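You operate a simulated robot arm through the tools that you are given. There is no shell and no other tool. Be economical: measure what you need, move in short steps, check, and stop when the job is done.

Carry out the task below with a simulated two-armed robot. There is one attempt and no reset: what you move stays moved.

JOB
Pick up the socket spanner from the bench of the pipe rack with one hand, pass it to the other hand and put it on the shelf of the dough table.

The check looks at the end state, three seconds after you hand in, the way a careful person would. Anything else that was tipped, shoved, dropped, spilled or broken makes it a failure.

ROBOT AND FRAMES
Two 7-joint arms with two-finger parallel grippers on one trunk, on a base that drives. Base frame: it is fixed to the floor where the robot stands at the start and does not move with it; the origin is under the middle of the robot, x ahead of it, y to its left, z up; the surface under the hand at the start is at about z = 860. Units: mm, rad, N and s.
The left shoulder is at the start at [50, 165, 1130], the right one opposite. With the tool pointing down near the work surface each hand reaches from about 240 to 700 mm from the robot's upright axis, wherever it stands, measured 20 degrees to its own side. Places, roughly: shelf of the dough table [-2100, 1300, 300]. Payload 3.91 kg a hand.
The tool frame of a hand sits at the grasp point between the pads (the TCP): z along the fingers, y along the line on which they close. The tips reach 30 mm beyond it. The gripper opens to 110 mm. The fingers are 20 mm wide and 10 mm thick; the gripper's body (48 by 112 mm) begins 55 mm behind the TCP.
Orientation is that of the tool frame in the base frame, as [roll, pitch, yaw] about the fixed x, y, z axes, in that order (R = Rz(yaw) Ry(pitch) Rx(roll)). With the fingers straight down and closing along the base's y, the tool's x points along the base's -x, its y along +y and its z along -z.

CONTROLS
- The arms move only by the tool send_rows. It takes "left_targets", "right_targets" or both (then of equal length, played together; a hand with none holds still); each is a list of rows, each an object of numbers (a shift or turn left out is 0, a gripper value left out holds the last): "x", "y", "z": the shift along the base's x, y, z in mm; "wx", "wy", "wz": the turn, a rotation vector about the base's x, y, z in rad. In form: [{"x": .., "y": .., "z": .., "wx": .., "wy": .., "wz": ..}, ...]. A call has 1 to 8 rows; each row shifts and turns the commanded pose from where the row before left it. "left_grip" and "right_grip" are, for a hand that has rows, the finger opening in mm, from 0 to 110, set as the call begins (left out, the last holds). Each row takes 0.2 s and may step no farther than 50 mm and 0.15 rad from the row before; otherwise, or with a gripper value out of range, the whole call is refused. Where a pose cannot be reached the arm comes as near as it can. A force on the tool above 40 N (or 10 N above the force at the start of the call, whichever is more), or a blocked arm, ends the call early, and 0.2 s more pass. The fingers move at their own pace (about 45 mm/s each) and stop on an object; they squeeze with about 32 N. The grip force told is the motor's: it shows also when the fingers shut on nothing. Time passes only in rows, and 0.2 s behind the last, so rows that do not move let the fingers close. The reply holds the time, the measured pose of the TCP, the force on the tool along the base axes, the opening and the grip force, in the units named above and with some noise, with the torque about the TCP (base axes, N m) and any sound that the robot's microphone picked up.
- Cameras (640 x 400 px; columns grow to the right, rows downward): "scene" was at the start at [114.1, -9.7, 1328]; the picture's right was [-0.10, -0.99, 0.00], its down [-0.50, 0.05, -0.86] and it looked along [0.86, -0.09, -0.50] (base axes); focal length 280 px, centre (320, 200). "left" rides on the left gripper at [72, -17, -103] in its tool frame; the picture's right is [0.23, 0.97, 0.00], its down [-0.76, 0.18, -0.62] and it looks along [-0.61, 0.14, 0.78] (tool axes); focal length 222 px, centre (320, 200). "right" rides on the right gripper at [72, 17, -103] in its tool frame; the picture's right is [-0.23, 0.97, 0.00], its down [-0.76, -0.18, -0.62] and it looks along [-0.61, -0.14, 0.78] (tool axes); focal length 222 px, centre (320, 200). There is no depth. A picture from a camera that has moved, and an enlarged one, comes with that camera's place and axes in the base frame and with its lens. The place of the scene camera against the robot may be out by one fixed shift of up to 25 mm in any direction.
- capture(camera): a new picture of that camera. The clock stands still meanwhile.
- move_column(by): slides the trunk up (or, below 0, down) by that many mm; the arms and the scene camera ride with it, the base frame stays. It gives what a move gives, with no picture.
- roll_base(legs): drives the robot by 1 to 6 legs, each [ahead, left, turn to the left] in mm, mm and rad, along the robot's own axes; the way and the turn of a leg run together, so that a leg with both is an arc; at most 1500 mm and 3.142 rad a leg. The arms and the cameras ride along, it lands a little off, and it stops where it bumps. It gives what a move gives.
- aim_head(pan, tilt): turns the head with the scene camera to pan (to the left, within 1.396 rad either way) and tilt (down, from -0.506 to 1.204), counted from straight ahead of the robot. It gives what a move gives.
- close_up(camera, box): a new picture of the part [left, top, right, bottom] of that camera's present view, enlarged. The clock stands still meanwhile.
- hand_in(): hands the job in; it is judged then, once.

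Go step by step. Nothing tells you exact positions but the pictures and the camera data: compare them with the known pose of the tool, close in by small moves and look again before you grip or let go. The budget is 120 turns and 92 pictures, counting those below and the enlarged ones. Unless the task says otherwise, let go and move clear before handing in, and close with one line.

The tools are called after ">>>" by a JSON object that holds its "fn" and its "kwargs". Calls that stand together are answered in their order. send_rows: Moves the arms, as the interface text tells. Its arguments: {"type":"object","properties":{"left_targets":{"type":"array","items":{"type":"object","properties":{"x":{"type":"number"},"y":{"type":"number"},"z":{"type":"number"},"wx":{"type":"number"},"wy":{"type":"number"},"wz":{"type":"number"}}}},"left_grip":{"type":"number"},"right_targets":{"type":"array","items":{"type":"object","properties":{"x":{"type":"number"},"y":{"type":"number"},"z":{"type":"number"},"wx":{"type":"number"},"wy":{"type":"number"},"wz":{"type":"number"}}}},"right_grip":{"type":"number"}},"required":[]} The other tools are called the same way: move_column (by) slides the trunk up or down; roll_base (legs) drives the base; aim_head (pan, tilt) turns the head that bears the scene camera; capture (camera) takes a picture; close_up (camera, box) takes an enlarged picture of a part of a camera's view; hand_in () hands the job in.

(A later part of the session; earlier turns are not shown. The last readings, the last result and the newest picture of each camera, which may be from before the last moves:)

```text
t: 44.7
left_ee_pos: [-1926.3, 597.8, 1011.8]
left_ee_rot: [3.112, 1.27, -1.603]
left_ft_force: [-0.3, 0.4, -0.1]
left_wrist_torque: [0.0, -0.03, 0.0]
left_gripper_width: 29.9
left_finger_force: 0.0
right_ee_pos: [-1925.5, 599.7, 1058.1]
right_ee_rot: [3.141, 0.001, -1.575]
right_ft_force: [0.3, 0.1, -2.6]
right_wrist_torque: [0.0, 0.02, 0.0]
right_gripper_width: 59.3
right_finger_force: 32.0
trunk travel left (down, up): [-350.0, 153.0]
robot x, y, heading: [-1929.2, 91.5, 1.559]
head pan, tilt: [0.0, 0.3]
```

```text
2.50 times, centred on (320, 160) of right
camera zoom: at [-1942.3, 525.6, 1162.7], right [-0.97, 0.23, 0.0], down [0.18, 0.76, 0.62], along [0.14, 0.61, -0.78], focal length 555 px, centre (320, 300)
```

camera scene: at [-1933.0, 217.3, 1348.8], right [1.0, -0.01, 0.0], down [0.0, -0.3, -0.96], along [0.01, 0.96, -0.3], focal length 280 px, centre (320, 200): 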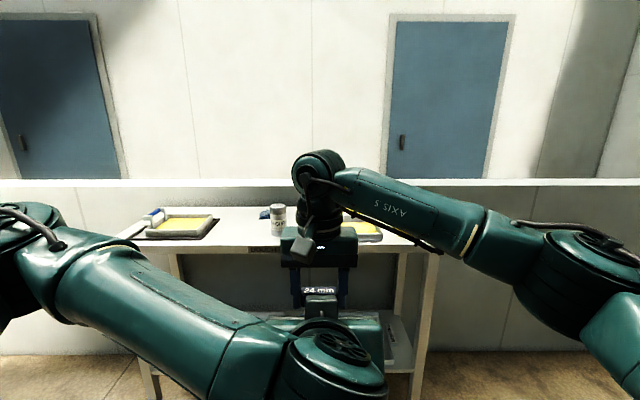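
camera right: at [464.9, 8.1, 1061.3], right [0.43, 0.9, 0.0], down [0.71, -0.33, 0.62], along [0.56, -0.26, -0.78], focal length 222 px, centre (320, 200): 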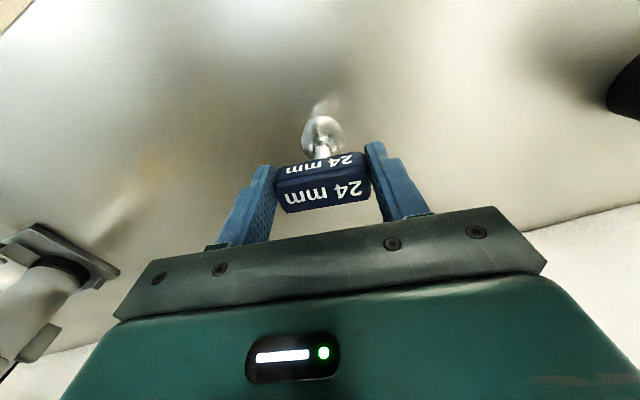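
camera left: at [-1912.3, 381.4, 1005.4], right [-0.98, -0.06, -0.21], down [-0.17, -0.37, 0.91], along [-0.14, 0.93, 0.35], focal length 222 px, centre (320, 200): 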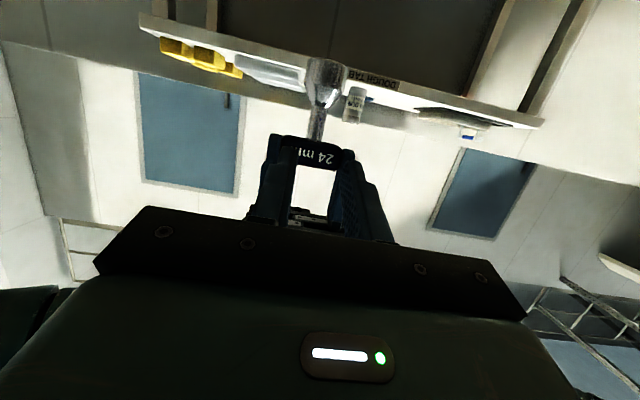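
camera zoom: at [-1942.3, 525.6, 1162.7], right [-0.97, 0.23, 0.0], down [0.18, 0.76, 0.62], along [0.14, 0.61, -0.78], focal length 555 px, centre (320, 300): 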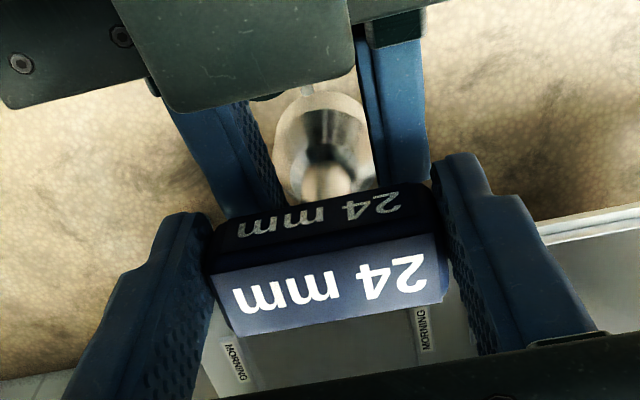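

Shaft is centred between the left fingers. Closing the left hand.

>>> {"fn": "send_rows", "kwargs": {"left_targets": [{}, {}, {}, {}], "left_grip": 4}}

>>> {"fn": "close_up", "kwargs": {"camera": "left", "box": [230, 20, 410, 200]}}

```text
t: 45.7
left_ee_pos: [-1926.3, 598.4, 1012.5]
left_ee_rot: [3.117, 1.269, -1.599]
left_ft_force: [7.9, 0.8, -1.3]
left_wrist_torque: [-0.04, -0.13, -0.04]
left_gripper_width: 15.3
left_finger_force: 31.9
right_ee_pos: [-1926.6, 599.1, 1058.8]
right_ee_rot: [3.139, 0.0, -1.574]
right_ft_force: [-6.6, -1.7, -1.1]
right_wrist_torque: [-0.04, 0.48, 0.1]
right_gripper_width: 59.4
right_finger_force: 32.4
trunk travel left (down, up): [-350.0, 153.0]
robot x, y, heading: [-1930.8, 95.4, 1.555]
head pan, tilt: [0.0, 0.3]
```

```text
2.22 times, centred on (320, 110) of left
camera zoom: at [-1910.7, 477.5, 974.1], right [-0.98, -0.06, -0.21], down [-0.17, -0.37, 0.91], along [-0.13, 0.93, 0.35], focal length 494 px, centre (320, 400)
```

zoom: 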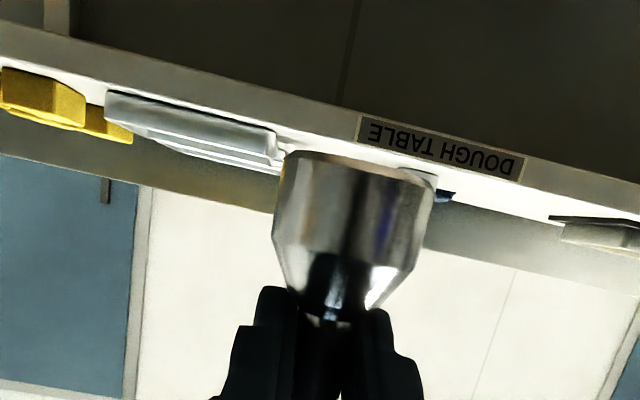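

The left hand holds the shaft at 15.3 mm with a small side load. I'll relieve that, then open the right hand.

>>> {"fn": "send_rows", "kwargs": {"left_targets": [{"x": 1}, {}]}}

>>> {"fn": "send_rows", "kwargs": {"right_targets": [{}, {}, {}], "right_grip": 90}}

>>> {"fn": "capture", "kwargs": {"camera": "right"}}

```text
t: 46.3
left_ee_pos: [-1925.9, 597.3, 1011.4]
left_ee_rot: [3.113, 1.271, -1.599]
left_ft_force: [7.6, 3.8, 1.3]
left_wrist_torque: [-0.22, -0.21, -0.1]
left_gripper_width: 15.3
left_finger_force: 31.9
right_ee_pos: [-1925.2, 600.0, 1058.8]
right_ee_rot: [3.138, -0.003, -1.576]
right_ft_force: [-6.8, -3.5, -1.1]
right_wrist_torque: [0.03, 0.55, 0.08]
right_gripper_width: 59.6
right_finger_force: 31.9
trunk travel left (down, up): [-350.0, 153.0]
robot x, y, heading: [-1929.4, 95.6, 1.561]
head pan, tilt: [0.0, 0.3]
```

```text
t: 47.1
left_ee_pos: [-1925.1, 598.0, 1011.7]
left_ee_rot: [3.112, 1.272, -1.599]
left_ft_force: [-0.2, 0.2, 0.3]
left_wrist_torque: [-0.01, 0.05, 0.05]
left_gripper_width: 15.3
left_finger_force: 31.3
right_ee_pos: [-1924.9, 599.4, 1060.4]
right_ee_rot: [3.141, 0.001, -1.576]
right_ft_force: [-0.5, 0.3, -0.2]
right_wrist_torque: [0.0, 0.0, 0.0]
right_gripper_width: 90.0
right_finger_force: 0.1
trunk travel left (down, up): [-350.0, 153.0]
robot x, y, heading: [-1930.1, 94.8, 1.562]
head pan, tilt: [0.0, 0.3]
```

```text
54 pictures are left
camera right: at [-1942.2, 525.7, 1162.7], right [-0.97, 0.23, 0.0], down [0.18, 0.76, 0.62], along [0.14, 0.61, -0.78], focal length 222 px, centre (320, 200)
```

right: 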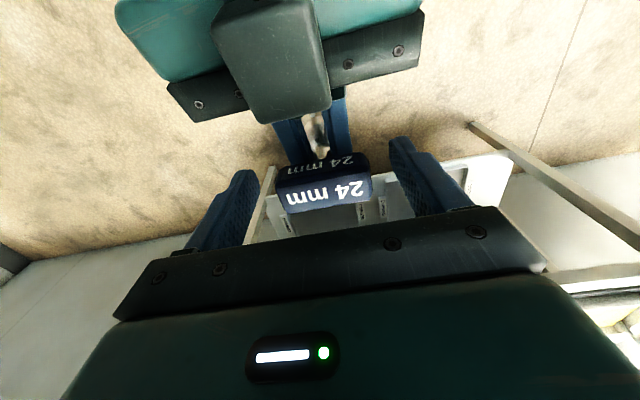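

The spanner stays in the left hand. I'll raise the right hand clear and move it aside to the right.

>>> {"fn": "send_rows", "kwargs": {"right_targets": [{"z": 20}, {"z": 40}, {"z": 40}, {"z": 20, "x": 40}, {"x": 50}, {"x": 50, "y": -30}, {"x": 50, "y": -50}]}}

>>> {"fn": "capture", "kwargs": {"camera": "scene"}}

>>> {"fn": "capture", "kwargs": {"camera": "right"}}

```text
refused: row 6 steps farther than a row can; nothing moved
```

```text
53 pictures are left
camera scene: at [-1933.0, 217.3, 1348.8], right [1.0, -0.01, 0.0], down [0.0, -0.3, -0.96], along [0.01, 0.96, -0.3], focal length 280 px, centre (320, 200)
```

scene: 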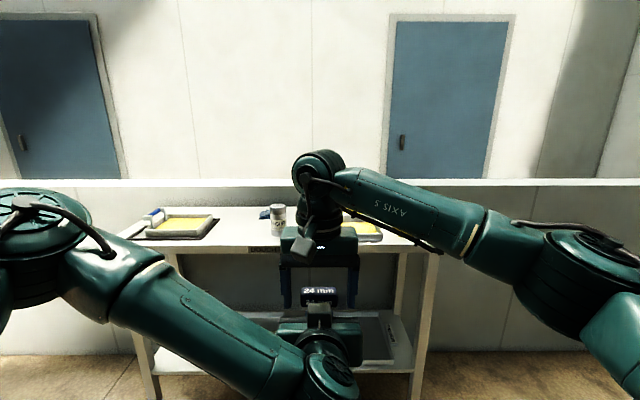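

```text
52 pictures are left
camera right: at [-1942.2, 525.7, 1162.7], right [-0.97, 0.23, 0.0], down [0.18, 0.76, 0.62], along [0.14, 0.61, -0.78], focal length 222 px, centre (320, 200)
```

right: 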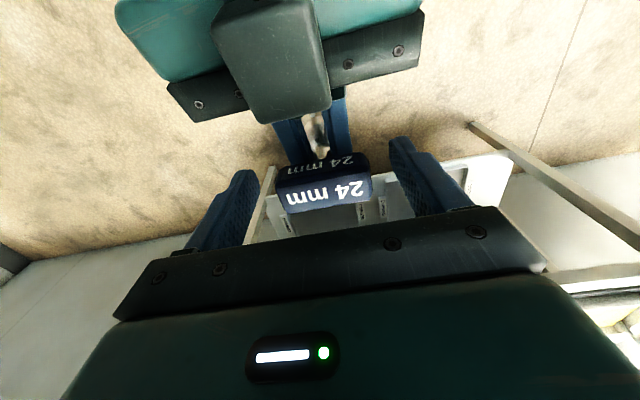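

That call was refused for step size; resending with smaller steps.

>>> {"fn": "send_rows", "kwargs": {"right_targets": [{"z": 20}, {"z": 40}, {"z": 40}, {"z": 20, "x": 40}, {"x": 48}, {"x": 40, "y": -28}, {"x": 30, "y": -38}, {"y": -40}]}}

>>> {"fn": "capture", "kwargs": {"camera": "scene"}}

>>> {"fn": "capture", "kwargs": {"camera": "right"}}

```text
t: 48.9
left_ee_pos: [-1925.4, 597.0, 1012.0]
left_ee_rot: [3.114, 1.271, -1.6]
left_ft_force: [-0.5, -0.3, 1.1]
left_wrist_torque: [-0.02, -0.01, -0.03]
left_gripper_width: 15.3
left_finger_force: 31.8
right_ee_pos: [-1769.2, 493.7, 1181.0]
right_ee_rot: [-3.141, 0.0, -1.577]
right_ft_force: [-0.6, -0.5, 0.0]
right_wrist_torque: [-0.01, 0.01, -0.03]
right_gripper_width: 90.2
right_finger_force: 0.1
trunk travel left (down, up): [-350.0, 153.0]
robot x, y, heading: [-1930.3, 94.5, 1.561]
head pan, tilt: [0.0, 0.3]
```

```text
51 pictures are left
camera scene: at [-1933.1, 216.9, 1348.9], right [1.0, -0.01, 0.0], down [0.0, -0.3, -0.96], along [0.01, 0.96, -0.3], focal length 280 px, centre (320, 200)
```

scene: 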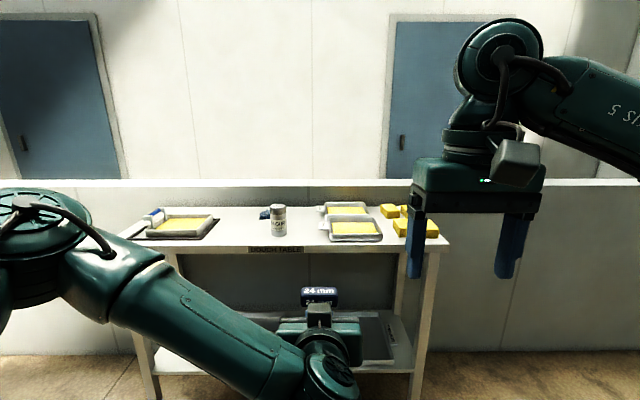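

```text
50 pictures are left
camera right: at [-1786.2, 420.0, 1284.4], right [-0.97, 0.23, 0.0], down [0.18, 0.76, 0.62], along [0.14, 0.61, -0.78], focal length 222 px, centre (320, 200)
```

right: 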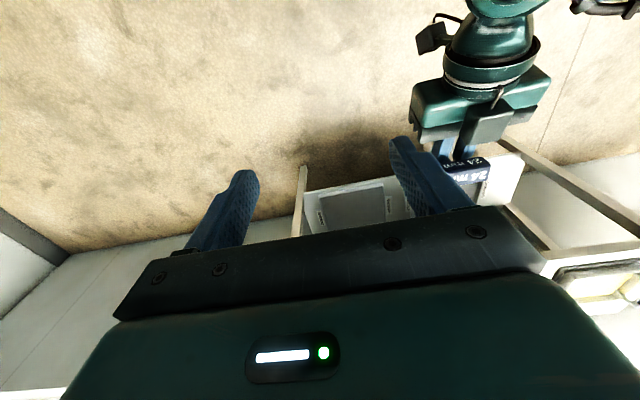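

Handover done, and the right hand is clear. Now I'll lower the trunk to reach shelf height.

>>> {"fn": "move_column", "kwargs": {"by": -345}}

>>> {"fn": "aim_head", "kwargs": {"pan": 0.0, "tilt": 0.5}}

>>> {"fn": "capture", "kwargs": {"camera": "scene"}}

```text
t: 52.3
left_ee_pos: [-1925.6, 598.2, 667.1]
left_ee_rot: [3.113, 1.27, -1.599]
left_ft_force: [0.1, -0.7, 0.4]
left_wrist_torque: [-0.01, 0.0, 0.04]
left_gripper_width: 15.1
left_finger_force: 32.5
right_ee_pos: [-1768.7, 495.5, 835.9]
right_ee_rot: [3.139, -0.001, -1.577]
right_ft_force: [-0.6, -0.5, -0.6]
right_wrist_torque: [0.0, 0.0, -0.01]
right_gripper_width: 89.9
right_finger_force: 0.1
trunk travel left (down, up): [-5.0, 498.0]
robot x, y, heading: [-1928.7, 96.0, 1.562]
head pan, tilt: [0.0, 0.3]
```

```text
t: 53.0
left_ee_pos: [-1925.6, 598.5, 666.8]
left_ee_rot: [3.114, 1.271, -1.6]
left_ft_force: [0.5, -0.3, 0.1]
left_wrist_torque: [-0.04, 0.01, 0.0]
left_gripper_width: 14.9
left_finger_force: 31.7
right_ee_pos: [-1770.0, 495.3, 836.5]
right_ee_rot: [3.139, 0.001, -1.575]
right_ft_force: [-0.1, -0.1, 0.1]
right_wrist_torque: [0.0, 0.02, -0.01]
right_gripper_width: 90.1
right_finger_force: 0.1
trunk travel left (down, up): [-5.0, 498.0]
robot x, y, heading: [-1928.2, 96.5, 1.557]
head pan, tilt: [0.0, 0.499]
```

```text
49 pictures are left
camera scene: at [-1933.0, 214.8, 985.5], right [1.0, -0.01, 0.0], down [-0.01, -0.48, -0.88], along [0.01, 0.88, -0.48], focal length 280 px, centre (320, 200)
```

scene: 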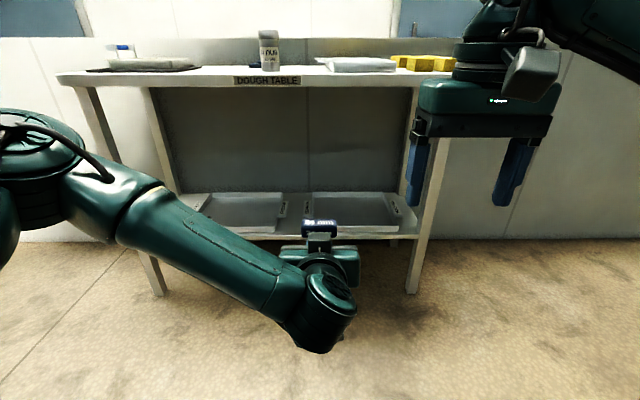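

>>> {"fn": "close_up", "kwargs": {"camera": "scene", "box": [170, 170, 430, 260]}}

```text
2.46 times, centred on (300, 215) of scene
camera zoom: at [-1933.0, 214.8, 985.5], right [1.0, -0.01, 0.0], down [-0.01, -0.48, -0.88], along [0.01, 0.88, -0.48], focal length 689 px, centre (369, 163)
```

zoom: 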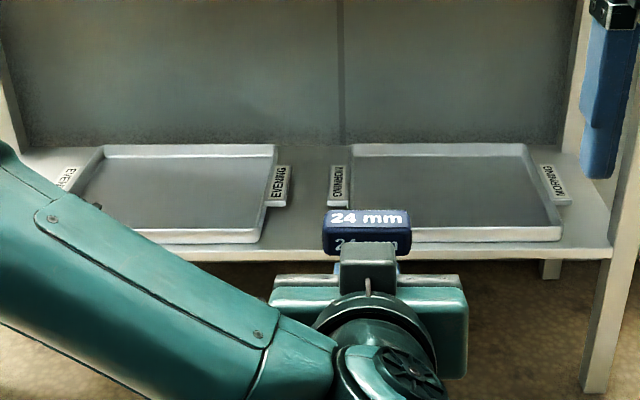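

The gap between the trays is centred near x ≈ -2030. I'll shift the left hand left and lower it to just above shelf height while still well in front of the table.

>>> {"fn": "send_rows", "kwargs": {"left_targets": [{"x": -17.5, "z": -38}, {"x": -17.5, "z": -38}, {"x": -17.5, "z": -38}, {"x": -17.5, "z": -38}, {"x": -17.5, "z": -38}, {"x": -17.5, "z": -37}, {}]}}

>>> {"fn": "capture", "kwargs": {"camera": "left"}}

>>> {"fn": "capture", "kwargs": {"camera": "scene"}}

```text
t: 54.6
left_ee_pos: [-1970.0, 592.4, 492.7]
left_ee_rot: [3.106, 1.265, -1.601]
left_ft_force: [-0.1, 0.4, 0.4]
left_wrist_torque: [0.01, 0.03, 0.01]
left_gripper_width: 14.9
left_finger_force: 32.4
left hand out of reach, approached as far as the arm can: row 4, 5, 6
right_ee_pos: [-1769.3, 494.9, 835.0]
right_ee_rot: [3.141, -0.002, -1.575]
right_ft_force: [0.3, 0.9, 0.3]
right_wrist_torque: [0.01, 0.04, 0.02]
right_gripper_width: 90.1
right_finger_force: 0.0
trunk travel left (down, up): [-5.0, 498.0]
robot x, y, heading: [-1927.0, 93.0, 1.561]
head pan, tilt: [0.0, 0.499]
```

```text
47 pictures are left
camera left: at [-1954.3, 471.8, 455.7], right [-0.98, -0.07, -0.21], down [-0.17, -0.37, 0.92], along [-0.14, 0.93, 0.35], focal length 222 px, centre (320, 200)
```

left: 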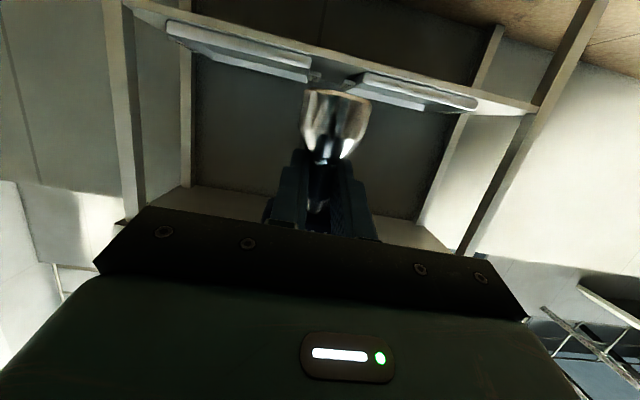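

```text
46 pictures are left
camera scene: at [-1933.0, 214.8, 985.4], right [1.0, -0.01, 0.0], down [-0.01, -0.48, -0.88], along [0.01, 0.88, -0.48], focal length 280 px, centre (320, 200)
```

scene: 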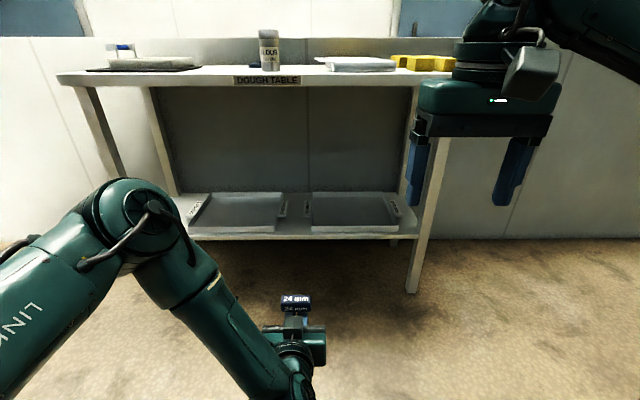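

The wrist limits at z ≈ 493 this close in. Extending forward should flatten the forearm, so I'll go out and then down (still ~400 mm short of the table).

>>> {"fn": "send_rows", "kwargs": {"left_targets": [{"y": 40}, {"y": 40}, {"y": 40}, {"z": -25, "x": -15}, {"z": -25, "x": -15}, {"z": -25, "x": -15}, {"x": -15}]}}

```text
t: 56.2
left_ee_pos: [-1953.8, 724.2, 470.1]
left_ee_rot: [3.103, 1.261, -1.601]
left_ft_force: [0.5, -0.2, -0.3]
left_wrist_torque: [-0.02, 0.01, 0.0]
left_gripper_width: 15.6
left_finger_force: 31.7
left hand out of reach, approached as far as the arm can: row 1, 4, 5, 6, 7
right_ee_pos: [-1768.5, 495.9, 835.6]
right_ee_rot: [-3.141, 0.0, -1.575]
right_ft_force: [0.3, 0.0, 0.4]
right_wrist_torque: [0.03, 0.04, -0.03]
right_gripper_width: 89.9
right_finger_force: 0.0
trunk travel left (down, up): [-5.0, 498.0]
robot x, y, heading: [-1928.9, 98.0, 1.557]
head pan, tilt: [0.0, 0.499]
```

>>> {"fn": "send_rows", "kwargs": {"left_targets": [{"z": -25}, {"z": -25}, {"z": -25}, {}]}}

>>> {"fn": "capture", "kwargs": {"camera": "scene"}}

```text
t: 57.2
left_ee_pos: [-1917.3, 731.3, 421.6]
left_ee_rot: [3.102, 1.262, -1.6]
left_ft_force: [0.9, 0.2, 0.1]
left_wrist_torque: [-0.02, 0.01, -0.01]
left_gripper_width: 15.2
left_finger_force: 32.0
left hand out of reach, approached as far as the arm can: row 1, 2, 3
right_ee_pos: [-1768.1, 494.8, 836.3]
right_ee_rot: [3.139, 0.0, -1.576]
right_ft_force: [0.4, -0.4, 0.2]
right_wrist_torque: [-0.02, 0.0, 0.0]
right_gripper_width: 90.1
right_finger_force: 0.1
trunk travel left (down, up): [-5.0, 498.0]
robot x, y, heading: [-1928.4, 96.4, 1.556]
head pan, tilt: [0.0, 0.499]
```

```text
45 pictures are left
camera scene: at [-1933.0, 214.9, 985.4], right [1.0, -0.01, 0.0], down [-0.01, -0.48, -0.88], along [0.01, 0.88, -0.48], focal length 280 px, centre (320, 200)
```

scene: 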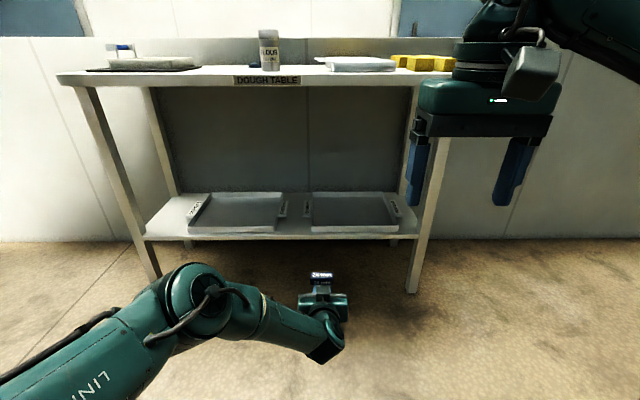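

The arm slides along a wrist limit because the hand is bent hard left against the forearm. Turning the hand clockwise should relieve it (the spanner stays upright), so I'll try that and then lower.

>>> {"fn": "send_rows", "kwargs": {"left_targets": [{"wz": -0.12}, {"wz": -0.12}, {"wz": -0.12}, {"wz": -0.12}, {"x": -20}, {"x": -20}, {"z": -10}, {}]}}

>>> {"fn": "capture", "kwargs": {"camera": "scene"}}

```text
t: 59.0
left_ee_pos: [-1823.2, 734.7, 513.7]
left_ee_rot: [3.075, 1.226, -1.953]
left_ft_force: [-0.2, -0.3, -0.4]
left_wrist_torque: [-0.01, 0.04, 0.0]
left_gripper_width: 15.1
left_finger_force: 31.7
left hand out of reach, approached as far as the arm can: row 1, 2, 3, 4, 5, 6, 7
right_ee_pos: [-1769.3, 494.6, 836.8]
right_ee_rot: [3.139, 0.0, -1.577]
right_ft_force: [-0.4, 1.3, -0.6]
right_wrist_torque: [0.0, 0.03, 0.01]
right_gripper_width: 90.1
right_finger_force: 0.0
trunk travel left (down, up): [-5.0, 498.0]
robot x, y, heading: [-1925.8, 92.0, 1.56]
head pan, tilt: [0.0, 0.499]
```

```text
44 pictures are left
camera scene: at [-1933.0, 214.9, 985.4], right [1.0, -0.01, 0.0], down [-0.01, -0.48, -0.88], along [0.01, 0.88, -0.48], focal length 280 px, centre (320, 200)
```

scene: 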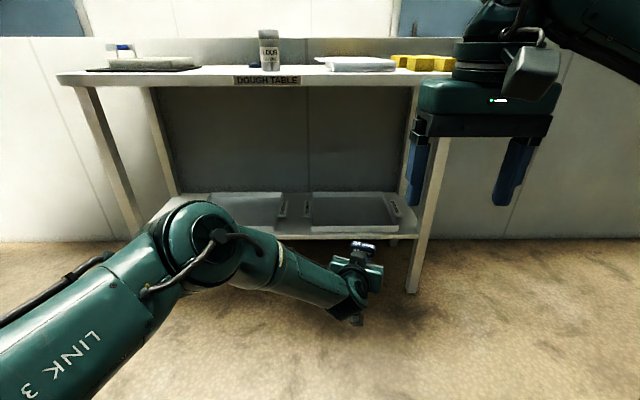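

That made it worse, so the opposite turn is what's needed. Turning the hand counter-clockwise past straight.

>>> {"fn": "send_rows", "kwargs": {"left_targets": [{"wz": 0.12, "x": -15}, {"wz": 0.12, "x": -15}, {"wz": 0.12, "x": -15}, {"wz": 0.12, "x": -15}, {"wz": 0.12, "x": -15}, {"wz": 0.12, "x": -15}, {"wz": 0.12, "x": -15}, {}]}}

>>> {"fn": "capture", "kwargs": {"camera": "scene"}}

```text
t: 60.8
left_ee_pos: [-1930.7, 734.0, 513.3]
left_ee_rot: [3.078, 1.232, -1.114]
left_ft_force: [0.8, 0.2, 0.4]
left_wrist_torque: [-0.03, 0.02, 0.01]
left_gripper_width: 15.0
left_finger_force: 32.0
right_ee_pos: [-1769.1, 494.0, 835.1]
right_ee_rot: [3.139, 0.001, -1.577]
right_ft_force: [0.0, 0.5, 0.3]
right_wrist_torque: [-0.03, -0.03, 0.01]
right_gripper_width: 90.3
right_finger_force: 0.1
trunk travel left (down, up): [-5.0, 498.0]
robot x, y, heading: [-1929.8, 97.1, 1.561]
head pan, tilt: [0.0, 0.499]
```

```text
43 pictures are left
camera scene: at [-1933.0, 214.9, 985.4], right [1.0, -0.01, 0.0], down [-0.01, -0.48, -0.88], along [0.01, 0.88, -0.48], focal length 280 px, centre (320, 200)
```

scene: 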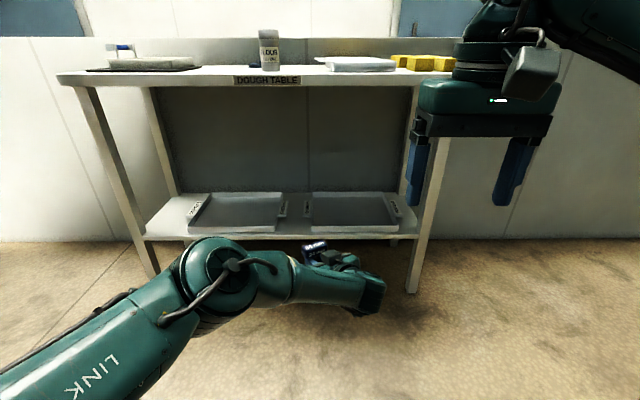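

No limit now. I'll try lowering from here.

>>> {"fn": "send_rows", "kwargs": {"left_targets": [{"z": -30}, {"z": -30}, {"z": -30}, {}]}}

```text
t: 61.8
left_ee_pos: [-1932.2, 732.4, 424.4]
left_ee_rot: [3.077, 1.23, -1.118]
left_ft_force: [-0.3, -0.3, -1.0]
left_wrist_torque: [0.0, -0.02, -0.03]
left_gripper_width: 15.1
left_finger_force: 32.0
right_ee_pos: [-1768.9, 494.2, 836.1]
right_ee_rot: [3.139, 0.002, -1.575]
right_ft_force: [-0.4, -0.5, 0.8]
right_wrist_torque: [-0.02, -0.04, 0.01]
right_gripper_width: 90.1
right_finger_force: 0.0
trunk travel left (down, up): [-5.0, 498.0]
robot x, y, heading: [-1932.0, 90.6, 1.563]
head pan, tilt: [0.0, 0.499]
```

Lowering works. I'll correct the small residual tilt of the spanner and test lower still.

>>> {"fn": "send_rows", "kwargs": {"left_targets": [{"wx": 0.042, "wy": 0.008}, {"z": -25}, {"z": -25}, {"z": -20}, {}]}}

>>> {"fn": "capture", "kwargs": {"camera": "scene"}}

>>> {"fn": "capture", "kwargs": {"camera": "left"}}

```text
t: 63.0
left_ee_pos: [-1943.4, 714.4, 395.8]
left_ee_rot: [3.119, 1.272, -1.078]
left_ft_force: [-0.3, -0.1, -0.4]
left_wrist_torque: [-0.01, -0.04, -0.02]
left_gripper_width: 15.2
left_finger_force: 32.0
left hand out of reach, approached as far as the arm can: row 1, 2, 3, 4
right_ee_pos: [-1769.0, 495.4, 834.1]
right_ee_rot: [-3.141, -0.001, -1.575]
right_ft_force: [-0.6, -0.3, -0.4]
right_wrist_torque: [0.0, -0.03, 0.02]
right_gripper_width: 90.0
right_finger_force: 0.1
trunk travel left (down, up): [-5.0, 498.0]
robot x, y, heading: [-1935.3, 94.1, 1.565]
head pan, tilt: [0.0, 0.499]
```

```text
42 pictures are left
camera scene: at [-1933.0, 214.8, 985.4], right [1.0, -0.01, 0.0], down [-0.01, -0.48, -0.88], along [0.01, 0.88, -0.48], focal length 280 px, centre (320, 200)
```

scene: 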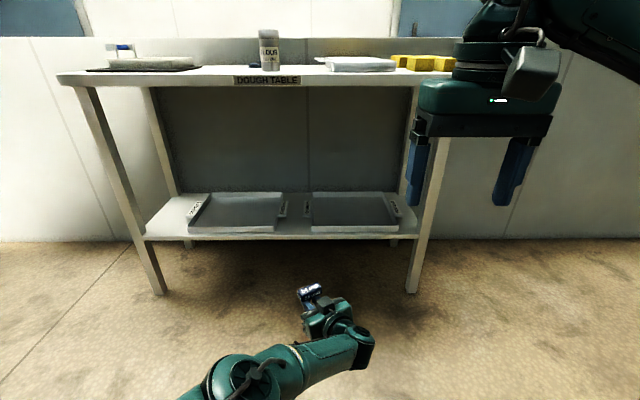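

```text
41 pictures are left
camera left: at [-1870.3, 617.4, 357.6], right [-0.82, -0.54, -0.21], down [0.03, -0.41, 0.91], along [-0.58, 0.74, 0.35], focal length 222 px, centre (320, 200)
```

left: 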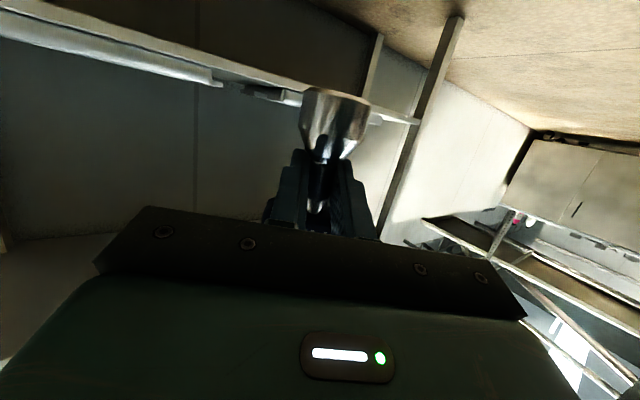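

The limit eases with turning left and worsens with flattening. I'll turn a bit more to the left and try to lower to about z = 350.

>>> {"fn": "send_rows", "kwargs": {"left_targets": [{"wz": 0.12}, {"wz": 0.12}, {"wz": 0.12}, {"z": -15}, {"z": -15}, {"z": -15}, {}]}}

>>> {"fn": "capture", "kwargs": {"camera": "scene"}}

```text
t: 64.6
left_ee_pos: [-1956.2, 702.1, 368.8]
left_ee_rot: [3.117, 1.278, -1.076]
left_ft_force: [0.9, -0.1, 0.1]
left_wrist_torque: [0.0, 0.0, 0.0]
left_gripper_width: 15.3
left_finger_force: 32.7
left hand out of reach, approached as far as the arm can: row 1, 2, 3, 4, 5, 6
right_ee_pos: [-1769.2, 494.8, 835.6]
right_ee_rot: [3.141, -0.002, -1.577]
right_ft_force: [0.7, -0.5, -0.7]
right_wrist_torque: [0.0, 0.01, -0.02]
right_gripper_width: 90.1
right_finger_force: 0.1
trunk travel left (down, up): [-5.0, 498.0]
robot x, y, heading: [-1926.9, 92.1, 1.558]
head pan, tilt: [0.0, 0.499]
```

```text
40 pictures are left
camera scene: at [-1933.2, 215.2, 985.6], right [1.0, -0.01, 0.0], down [0.0, -0.48, -0.88], along [0.01, 0.88, -0.48], focal length 280 px, centre (320, 200)
```

scene: 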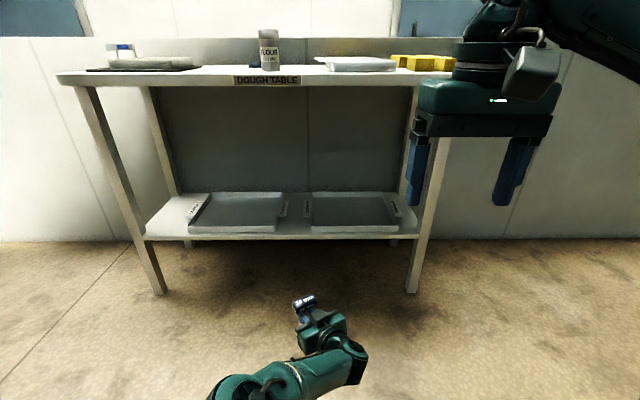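

It sank to z = 369 by sliding left and back, so that direction is free. I'll move that way deliberately.

>>> {"fn": "send_rows", "kwargs": {"left_targets": [{"x": -25, "y": -20}, {"x": -25, "y": -20}, {"z": -15}, {"z": -15}, {}]}}

```text
t: 65.8
left_ee_pos: [-2005.4, 659.0, 337.0]
left_ee_rot: [3.118, 1.272, -1.079]
left_ft_force: [0.4, -0.6, 0.5]
left_wrist_torque: [-0.02, -0.04, 0.03]
left_gripper_width: 15.2
left_finger_force: 32.2
right_ee_pos: [-1769.2, 494.5, 836.1]
right_ee_rot: [3.141, 0.0, -1.575]
right_ft_force: [-0.7, 0.3, -0.2]
right_wrist_torque: [0.0, 0.01, 0.03]
right_gripper_width: 90.1
right_finger_force: 0.0
trunk travel left (down, up): [-5.0, 498.0]
robot x, y, heading: [-1927.5, 91.2, 1.559]
head pan, tilt: [0.0, 0.499]
```

z = 337 is reachable here with the spanner upright, so I'll use the trunk for the vertical travel. I'll tuck the right hand back, raise the trunk 100 mm and drive most of the way in.

>>> {"fn": "send_rows", "kwargs": {"right_targets": [{"y": -40, "x": 20}, {"y": -40, "x": 20}, {"x": 20}, {}]}}

>>> {"fn": "move_column", "kwargs": {"by": 100}}

>>> {"fn": "roll_base", "kwargs": {"legs": [[400, 25, 0]]}}

>>> {"fn": "capture", "kwargs": {"camera": "scene"}}

>>> {"fn": "capture", "kwargs": {"camera": "left"}}

```text
t: 66.8
left_ee_pos: [-2004.9, 660.1, 335.3]
left_ee_rot: [3.119, 1.273, -1.077]
left_ft_force: [0.1, -0.3, -0.3]
left_wrist_torque: [-0.02, 0.0, 0.02]
left_gripper_width: 15.1
left_finger_force: 32.2
right_ee_pos: [-1708.7, 414.6, 835.1]
right_ee_rot: [-3.141, 0.001, -1.577]
right_ft_force: [0.2, -0.3, 0.3]
right_wrist_torque: [0.01, -0.01, -0.02]
right_gripper_width: 90.1
right_finger_force: 0.0
trunk travel left (down, up): [-5.0, 498.0]
robot x, y, heading: [-1928.8, 93.8, 1.559]
head pan, tilt: [0.0, 0.499]
```

```text
t: 68.2
left_ee_pos: [-2004.6, 658.8, 436.3]
left_ee_rot: [3.117, 1.272, -1.078]
left_ft_force: [0.4, -1.1, -0.6]
left_wrist_torque: [-0.04, 0.03, -0.01]
left_gripper_width: 15.1
left_finger_force: 31.8
right_ee_pos: [-1709.7, 414.9, 936.2]
right_ee_rot: [-3.141, 0.001, -1.576]
right_ft_force: [0.3, -0.4, 0.7]
right_wrist_torque: [-0.02, 0.04, -0.02]
right_gripper_width: 90.2
right_finger_force: 0.0
trunk travel left (down, up): [-105.0, 398.0]
robot x, y, heading: [-1927.3, 95.7, 1.562]
head pan, tilt: [0.0, 0.499]
```

```text
t: 70.7
left_ee_pos: [-2024.5, 1061.6, 436.1]
left_ee_rot: [3.118, 1.274, -1.081]
left_ft_force: [0.0, 0.3, -1.0]
left_wrist_torque: [0.0, 0.0, 0.02]
left_gripper_width: 15.4
left_finger_force: 31.2
right_ee_pos: [-1728.6, 816.8, 936.2]
right_ee_rot: [3.142, 0.001, -1.579]
right_ft_force: [0.6, -0.2, -0.2]
right_wrist_torque: [-0.02, 0.01, 0.01]
right_gripper_width: 89.5
right_finger_force: 0.0
trunk travel left (down, up): [-105.0, 398.0]
robot x, y, heading: [-1951.3, 496.1, 1.56]
head pan, tilt: [0.0, 0.499]
```

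```text
39 pictures are left
camera scene: at [-1953.3, 616.1, 1085.4], right [1.0, -0.01, 0.0], down [-0.01, -0.48, -0.88], along [0.01, 0.88, -0.48], focal length 280 px, centre (320, 200)
```

scene: 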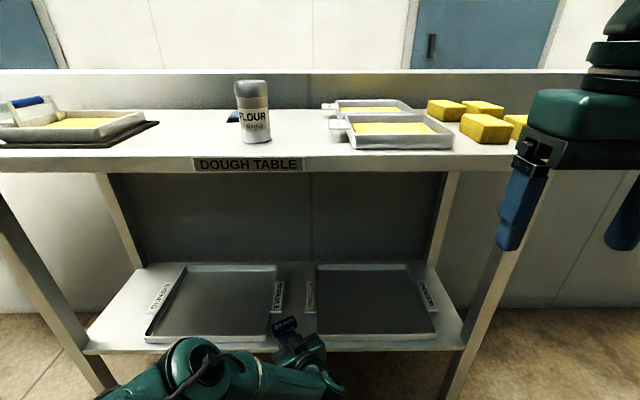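

```text
38 pictures are left
camera left: at [-1952.2, 964.3, 398.6], right [-0.82, -0.54, -0.21], down [0.03, -0.41, 0.91], along [-0.58, 0.74, 0.35], focal length 222 px, centre (320, 200)
```

left: 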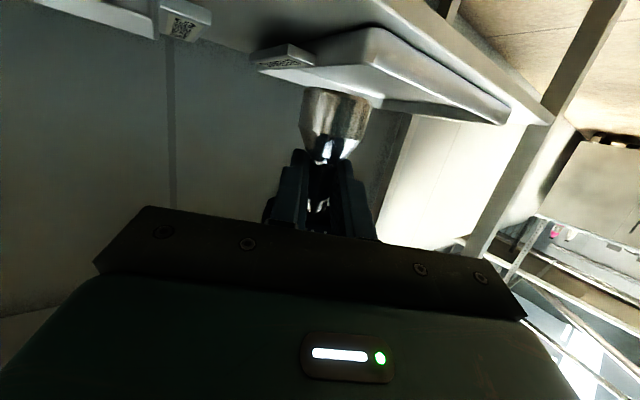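

Closer now. I'll enlarge the gap region in both views to pin down the tray edges and shelf height.

>>> {"fn": "close_up", "kwargs": {"camera": "scene", "box": [220, 250, 380, 370]}}

>>> {"fn": "close_up", "kwargs": {"camera": "left", "box": [130, 0, 450, 170]}}

```text
3.33 times, centred on (300, 310) of scene
camera zoom: at [-1953.3, 616.1, 1085.4], right [1.0, -0.01, 0.0], down [-0.01, -0.48, -0.88], along [0.01, 0.88, -0.48], focal length 933 px, centre (387, -167)
```

zoom: 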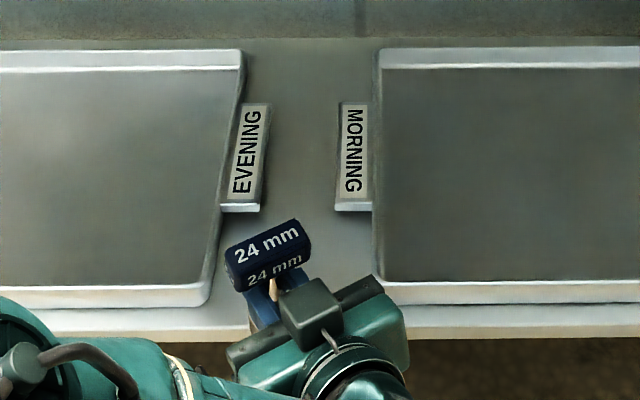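

```text
2.00 times, centred on (290, 85) of left
camera zoom: at [-1952.2, 964.3, 398.6], right [-0.82, -0.54, -0.21], down [0.03, -0.41, 0.91], along [-0.58, 0.74, 0.35], focal length 444 px, centre (380, 430)
```

zoom: 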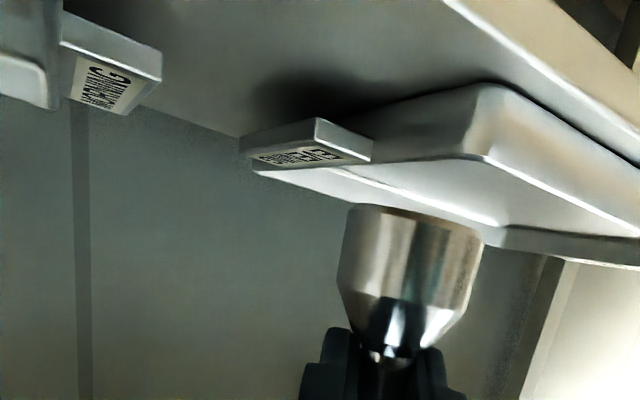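

The gap centres near x ≈ -2020, with the front edge about y 1090–1130 and tabs starting beyond y ≈ 1213. The shelf height looks like about 330. I'll drive ahead 108 mm at this height to put the spanner over the gap, then look.

>>> {"fn": "roll_base", "kwargs": {"legs": [[108, 0, 0]]}}

>>> {"fn": "aim_head", "kwargs": {"pan": 0.1, "tilt": 0.85}}

>>> {"fn": "capture", "kwargs": {"camera": "scene"}}

>>> {"fn": "capture", "kwargs": {"camera": "left"}}

```text
t: 71.9
left_ee_pos: [-2024.1, 1169.4, 437.6]
left_ee_rot: [3.117, 1.273, -1.079]
left_ft_force: [0.1, 0.4, 0.5]
left_wrist_torque: [-0.03, -0.03, 0.0]
left_gripper_width: 15.1
left_finger_force: 31.9
right_ee_pos: [-1728.3, 924.7, 934.5]
right_ee_rot: [3.141, 0.0, -1.576]
right_ft_force: [0.9, 0.9, 0.4]
right_wrist_torque: [0.0, 0.01, 0.02]
right_gripper_width: 90.1
right_finger_force: 0.1
trunk travel left (down, up): [-105.0, 398.0]
robot x, y, heading: [-1947.7, 604.2, 1.561]
head pan, tilt: [0.0, 0.499]
```

```text
t: 72.7
left_ee_pos: [-2024.5, 1168.6, 436.4]
left_ee_rot: [3.116, 1.271, -1.08]
left_ft_force: [0.7, -1.0, 0.8]
left_wrist_torque: [-0.02, -0.03, -0.02]
left_gripper_width: 15.4
left_finger_force: 31.7
right_ee_pos: [-1727.9, 924.7, 936.2]
right_ee_rot: [-3.142, 0.0, -1.577]
right_ft_force: [0.0, -0.7, 0.3]
right_wrist_torque: [-0.03, 0.0, -0.02]
right_gripper_width: 90.0
right_finger_force: 0.1
trunk travel left (down, up): [-105.0, 398.0]
robot x, y, heading: [-1947.8, 606.5, 1.555]
head pan, tilt: [0.099, 0.85]
```

```text
35 pictures are left
camera scene: at [-1960.1, 711.4, 1055.5], right [1.0, 0.09, 0.0], down [0.07, -0.75, -0.66], along [-0.06, 0.66, -0.75], focal length 280 px, centre (320, 200)
```

scene: 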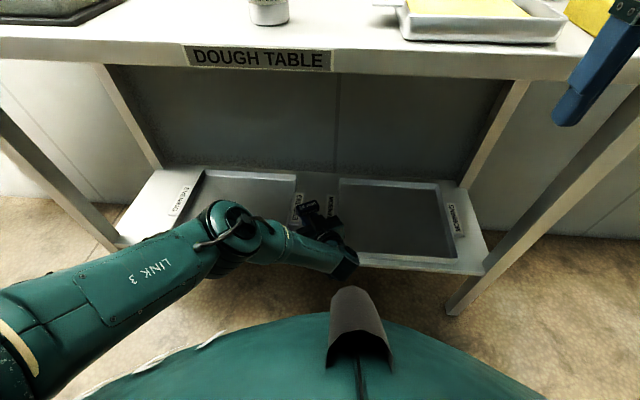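

```text
34 pictures are left
camera left: at [-1951.3, 1072.5, 398.5], right [-0.82, -0.54, -0.21], down [0.03, -0.41, 0.91], along [-0.58, 0.74, 0.35], focal length 222 px, centre (320, 200)
```

left: 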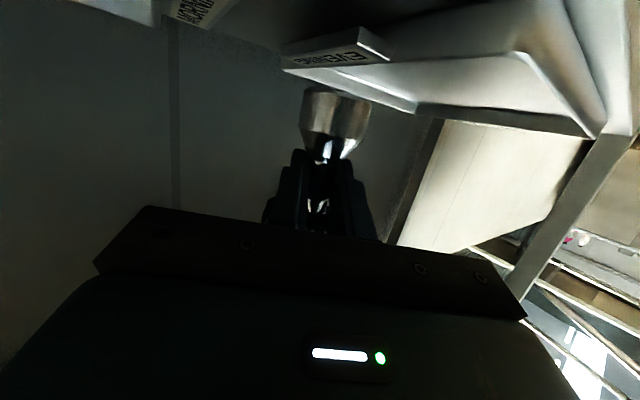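

>>> {"fn": "close_up", "kwargs": {"camera": "scene", "box": [240, 150, 400, 270]}}

>>> {"fn": "close_up", "kwargs": {"camera": "left", "box": [150, 0, 470, 170]}}

```text
3.33 times, centred on (320, 210) of scene
camera zoom: at [-1960.1, 711.4, 1055.5], right [1.0, 0.09, 0.0], down [0.07, -0.75, -0.66], along [-0.06, 0.66, -0.75], focal length 933 px, centre (320, 167)
```

zoom: 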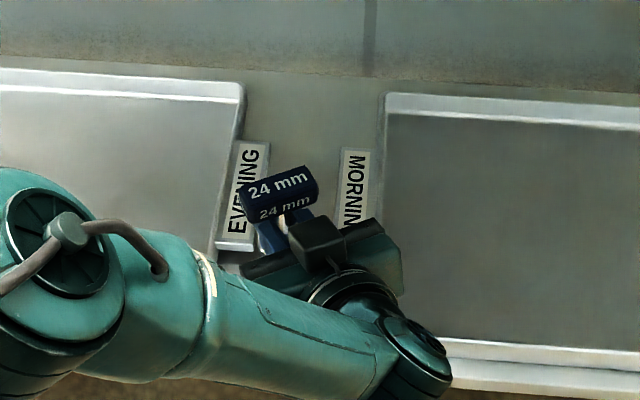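

```text
2.00 times, centred on (310, 85) of left
camera zoom: at [-1951.3, 1072.5, 398.5], right [-0.82, -0.54, -0.21], down [0.03, -0.41, 0.91], along [-0.58, 0.74, 0.35], focal length 444 px, centre (340, 430)
```

zoom: 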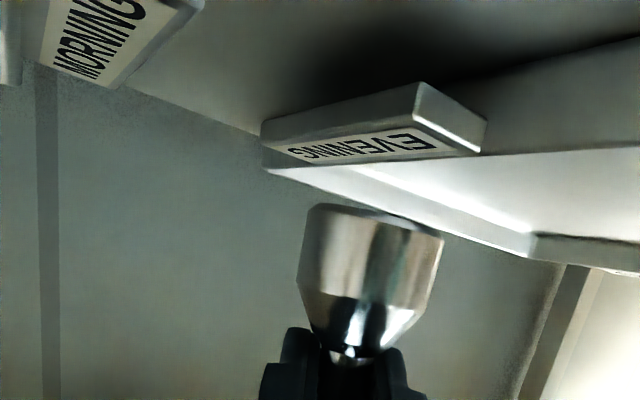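

Triangulating from the left camera: tab corner at (-2062, 1215, 339), gap centre x ≈ -2025, shelf front edge y ≈ 1111. I'll back off about 14 mm so the under-slung left camera clears the shelf edge, then start lowering with the trunk.

>>> {"fn": "roll_base", "kwargs": {"legs": [[-14, 0, 0]]}}

>>> {"fn": "move_column", "kwargs": {"by": -35}}

>>> {"fn": "capture", "kwargs": {"camera": "left"}}

>>> {"fn": "close_up", "kwargs": {"camera": "scene", "box": [240, 150, 400, 270]}}

```text
t: 73.5
left_ee_pos: [-2023.8, 1154.7, 436.7]
left_ee_rot: [3.118, 1.273, -1.079]
left_ft_force: [-0.7, -0.4, -1.1]
left_wrist_torque: [-0.03, 0.02, -0.01]
left_gripper_width: 15.2
left_finger_force: 31.4
right_ee_pos: [-1728.0, 911.1, 936.5]
right_ee_rot: [-3.141, 0.0, -1.577]
right_ft_force: [-0.2, 0.1, -0.4]
right_wrist_torque: [0.0, 0.03, -0.04]
right_gripper_width: 90.2
right_finger_force: 0.1
trunk travel left (down, up): [-105.0, 398.0]
robot x, y, heading: [-1946.6, 592.0, 1.559]
head pan, tilt: [0.099, 0.85]
```

```text
t: 74.2
left_ee_pos: [-2024.6, 1155.5, 401.5]
left_ee_rot: [3.116, 1.273, -1.077]
left_ft_force: [-0.1, -0.6, 0.5]
left_wrist_torque: [-0.03, -0.05, -0.02]
left_gripper_width: 15.2
left_finger_force: 32.7
right_ee_pos: [-1728.0, 910.3, 900.8]
right_ee_rot: [-3.14, 0.0, -1.576]
right_ft_force: [-0.1, -0.5, -0.3]
right_wrist_torque: [-0.02, 0.01, 0.0]
right_gripper_width: 89.9
right_finger_force: 0.1
trunk travel left (down, up): [-70.0, 433.0]
robot x, y, heading: [-1950.3, 589.5, 1.562]
head pan, tilt: [0.099, 0.85]
```

```text
31 pictures are left
camera left: at [-1951.4, 1058.8, 363.5], right [-0.82, -0.54, -0.21], down [0.03, -0.41, 0.91], along [-0.58, 0.74, 0.35], focal length 222 px, centre (320, 200)
```

left: 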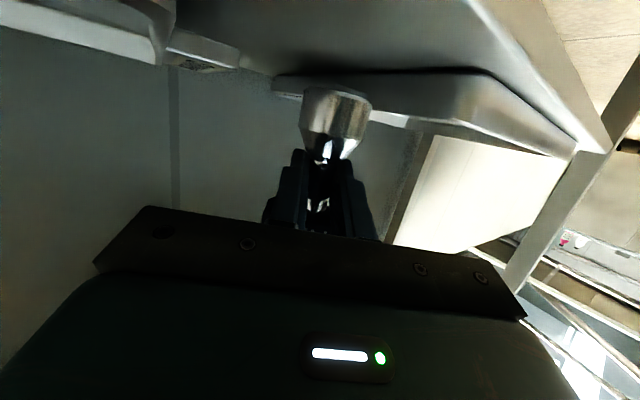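

```text
3.33 times, centred on (320, 210) of scene
camera zoom: at [-1960.2, 697.6, 1020.5], right [1.0, 0.09, 0.0], down [0.07, -0.75, -0.66], along [-0.06, 0.66, -0.75], focal length 933 px, centre (320, 167)
```

zoom: 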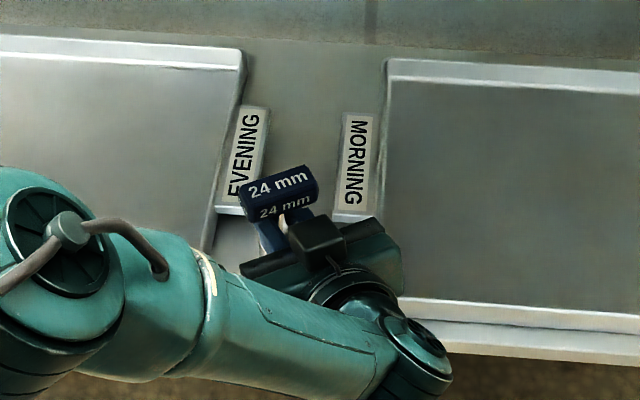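

Spanner is over bare shelf, clear of the trays and tabs. Its base is at about z = 355, so I'll lower in small trunk steps and watch the force.

>>> {"fn": "move_column", "kwargs": {"by": -12}}

>>> {"fn": "move_column", "kwargs": {"by": -5}}

>>> {"fn": "close_up", "kwargs": {"camera": "left", "box": [240, 20, 400, 140]}}

```text
t: 74.8
left_ee_pos: [-2024.7, 1154.3, 390.0]
left_ee_rot: [3.115, 1.272, -1.079]
left_ft_force: [0.3, -0.6, 0.0]
left_wrist_torque: [0.01, 0.0, -0.02]
left_gripper_width: 15.1
left_finger_force: 31.3
right_ee_pos: [-1728.9, 911.4, 888.3]
right_ee_rot: [-3.14, 0.001, -1.575]
right_ft_force: [0.6, 0.2, 0.1]
right_wrist_torque: [-0.01, 0.0, 0.01]
right_gripper_width: 90.1
right_finger_force: 0.1
trunk travel left (down, up): [-58.0, 445.0]
robot x, y, heading: [-1947.7, 589.8, 1.559]
head pan, tilt: [0.099, 0.85]
```

```text
t: 75.4
left_ee_pos: [-2024.1, 1154.2, 384.8]
left_ee_rot: [3.116, 1.274, -1.078]
left_ft_force: [-0.6, -0.1, 0.0]
left_wrist_torque: [-0.02, 0.0, -0.01]
left_gripper_width: 15.0
left_finger_force: 32.3
right_ee_pos: [-1728.3, 909.7, 884.7]
right_ee_rot: [3.141, -0.001, -1.575]
right_ft_force: [-0.3, -0.3, -0.3]
right_wrist_torque: [-0.02, 0.0, 0.01]
right_gripper_width: 90.2
right_finger_force: 0.0
trunk travel left (down, up): [-53.0, 450.0]
robot x, y, heading: [-1948.2, 589.2, 1.559]
head pan, tilt: [0.099, 0.85]
```

```text
3.33 times, centred on (320, 80) of left
camera zoom: at [-1951.4, 1058.8, 346.5], right [-0.82, -0.54, -0.21], down [0.03, -0.41, 0.91], along [-0.58, 0.74, 0.35], focal length 740 px, centre (320, 600)
```

zoom: 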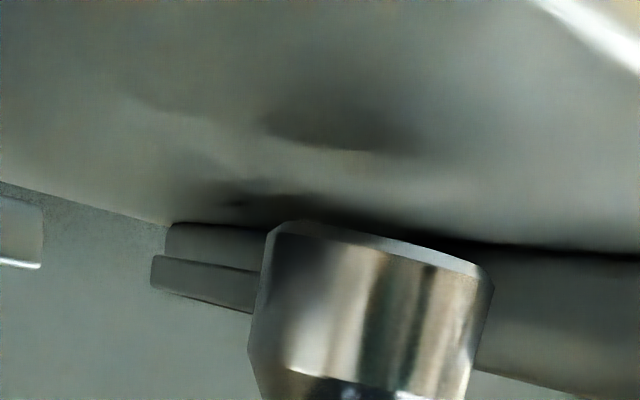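

The tray bottom edge puts the shelf near z ≈ 321, so about 15 mm remain. Continuing gently.

>>> {"fn": "move_column", "kwargs": {"by": -8}}

>>> {"fn": "move_column", "kwargs": {"by": -4}}

>>> {"fn": "close_up", "kwargs": {"camera": "left", "box": [240, 20, 400, 140]}}

```text
t: 76.0
left_ee_pos: [-2024.2, 1154.7, 375.6]
left_ee_rot: [3.117, 1.272, -1.077]
left_ft_force: [-0.3, 0.0, 0.0]
left_wrist_torque: [0.0, -0.01, -0.01]
left_gripper_width: 15.2
left_finger_force: 32.6
right_ee_pos: [-1727.7, 910.1, 875.6]
right_ee_rot: [3.141, 0.002, -1.577]
right_ft_force: [-0.4, 0.3, 0.8]
right_wrist_torque: [0.01, 0.01, 0.0]
right_gripper_width: 89.9
right_finger_force: 0.1
trunk travel left (down, up): [-45.0, 458.0]
robot x, y, heading: [-1948.8, 590.5, 1.563]
head pan, tilt: [0.099, 0.85]
```

```text
t: 76.5
left_ee_pos: [-2023.9, 1156.2, 372.9]
left_ee_rot: [3.117, 1.273, -1.079]
left_ft_force: [0.1, -0.7, -1.0]
left_wrist_torque: [0.0, -0.02, -0.02]
left_gripper_width: 15.2
left_finger_force: 32.2
right_ee_pos: [-1727.4, 910.9, 871.0]
right_ee_rot: [3.14, 0.0, -1.575]
right_ft_force: [-0.4, 0.5, 0.9]
right_wrist_torque: [0.0, 0.02, 0.01]
right_gripper_width: 89.9
right_finger_force: 0.0
trunk travel left (down, up): [-41.0, 462.0]
robot x, y, heading: [-1950.3, 591.2, 1.559]
head pan, tilt: [0.099, 0.85]
```

```text
3.33 times, centred on (320, 80) of left
camera zoom: at [-1951.4, 1058.8, 334.5], right [-0.82, -0.54, -0.21], down [0.03, -0.41, 0.91], along [-0.58, 0.74, 0.35], focal length 740 px, centre (320, 600)
```

zoom: 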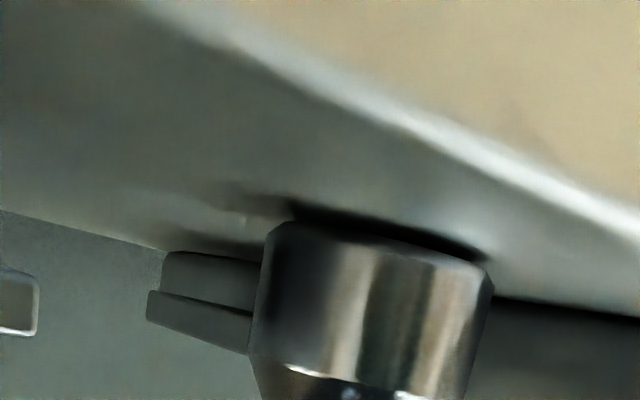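

The contact shadow is almost meeting the base. A couple of millimetres more at a time.

>>> {"fn": "move_column", "kwargs": {"by": -2}}

>>> {"fn": "move_column", "kwargs": {"by": -2}}

>>> {"fn": "close_up", "kwargs": {"camera": "left", "box": [240, 20, 400, 140]}}

```text
t: 77.0
left_ee_pos: [-2025.0, 1155.3, 369.9]
left_ee_rot: [3.12, 1.275, -1.078]
left_ft_force: [-0.8, -1.4, 0.3]
left_wrist_torque: [-0.09, -0.05, 0.01]
left_gripper_width: 15.2
left_finger_force: 32.4
right_ee_pos: [-1727.4, 911.6, 869.7]
right_ee_rot: [3.141, -0.001, -1.577]
right_ft_force: [0.0, -0.4, 0.7]
right_wrist_torque: [-0.01, 0.02, 0.0]
right_gripper_width: 90.0
right_finger_force: 0.0
trunk travel left (down, up): [-39.0, 464.0]
robot x, y, heading: [-1948.5, 591.2, 1.562]
head pan, tilt: [0.099, 0.85]
```

```text
t: 77.5
left_ee_pos: [-2024.2, 1157.1, 370.4]
left_ee_rot: [3.123, 1.278, -1.076]
left_ft_force: [-1.3, -8.9, 14.1]
left_wrist_torque: [-0.33, -0.17, -0.06]
left_gripper_width: 15.3
left_finger_force: 31.8
right_ee_pos: [-1727.7, 911.4, 868.5]
right_ee_rot: [3.141, 0.001, -1.575]
right_ft_force: [-0.2, -0.1, 0.4]
right_wrist_torque: [0.01, 0.0, 0.0]
right_gripper_width: 90.1
right_finger_force: 0.0
trunk travel left (down, up): [-37.0, 466.0]
robot x, y, heading: [-1946.1, 589.6, 1.56]
head pan, tilt: [0.099, 0.85]
```

```text
3.33 times, centred on (320, 80) of left
camera zoom: at [-1951.4, 1059.5, 332.2], right [-0.82, -0.54, -0.21], down [0.04, -0.41, 0.91], along [-0.58, 0.74, 0.36], focal length 740 px, centre (320, 600)
```

zoom: 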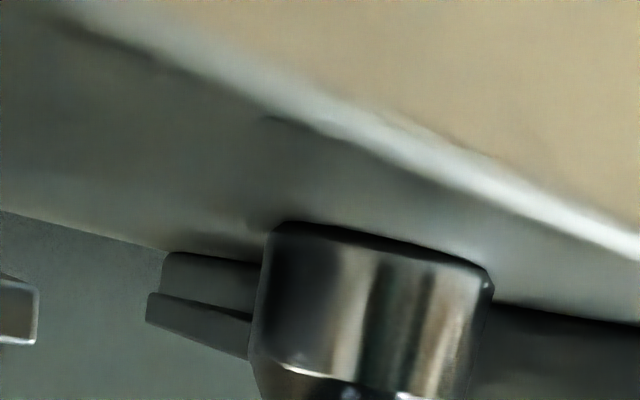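

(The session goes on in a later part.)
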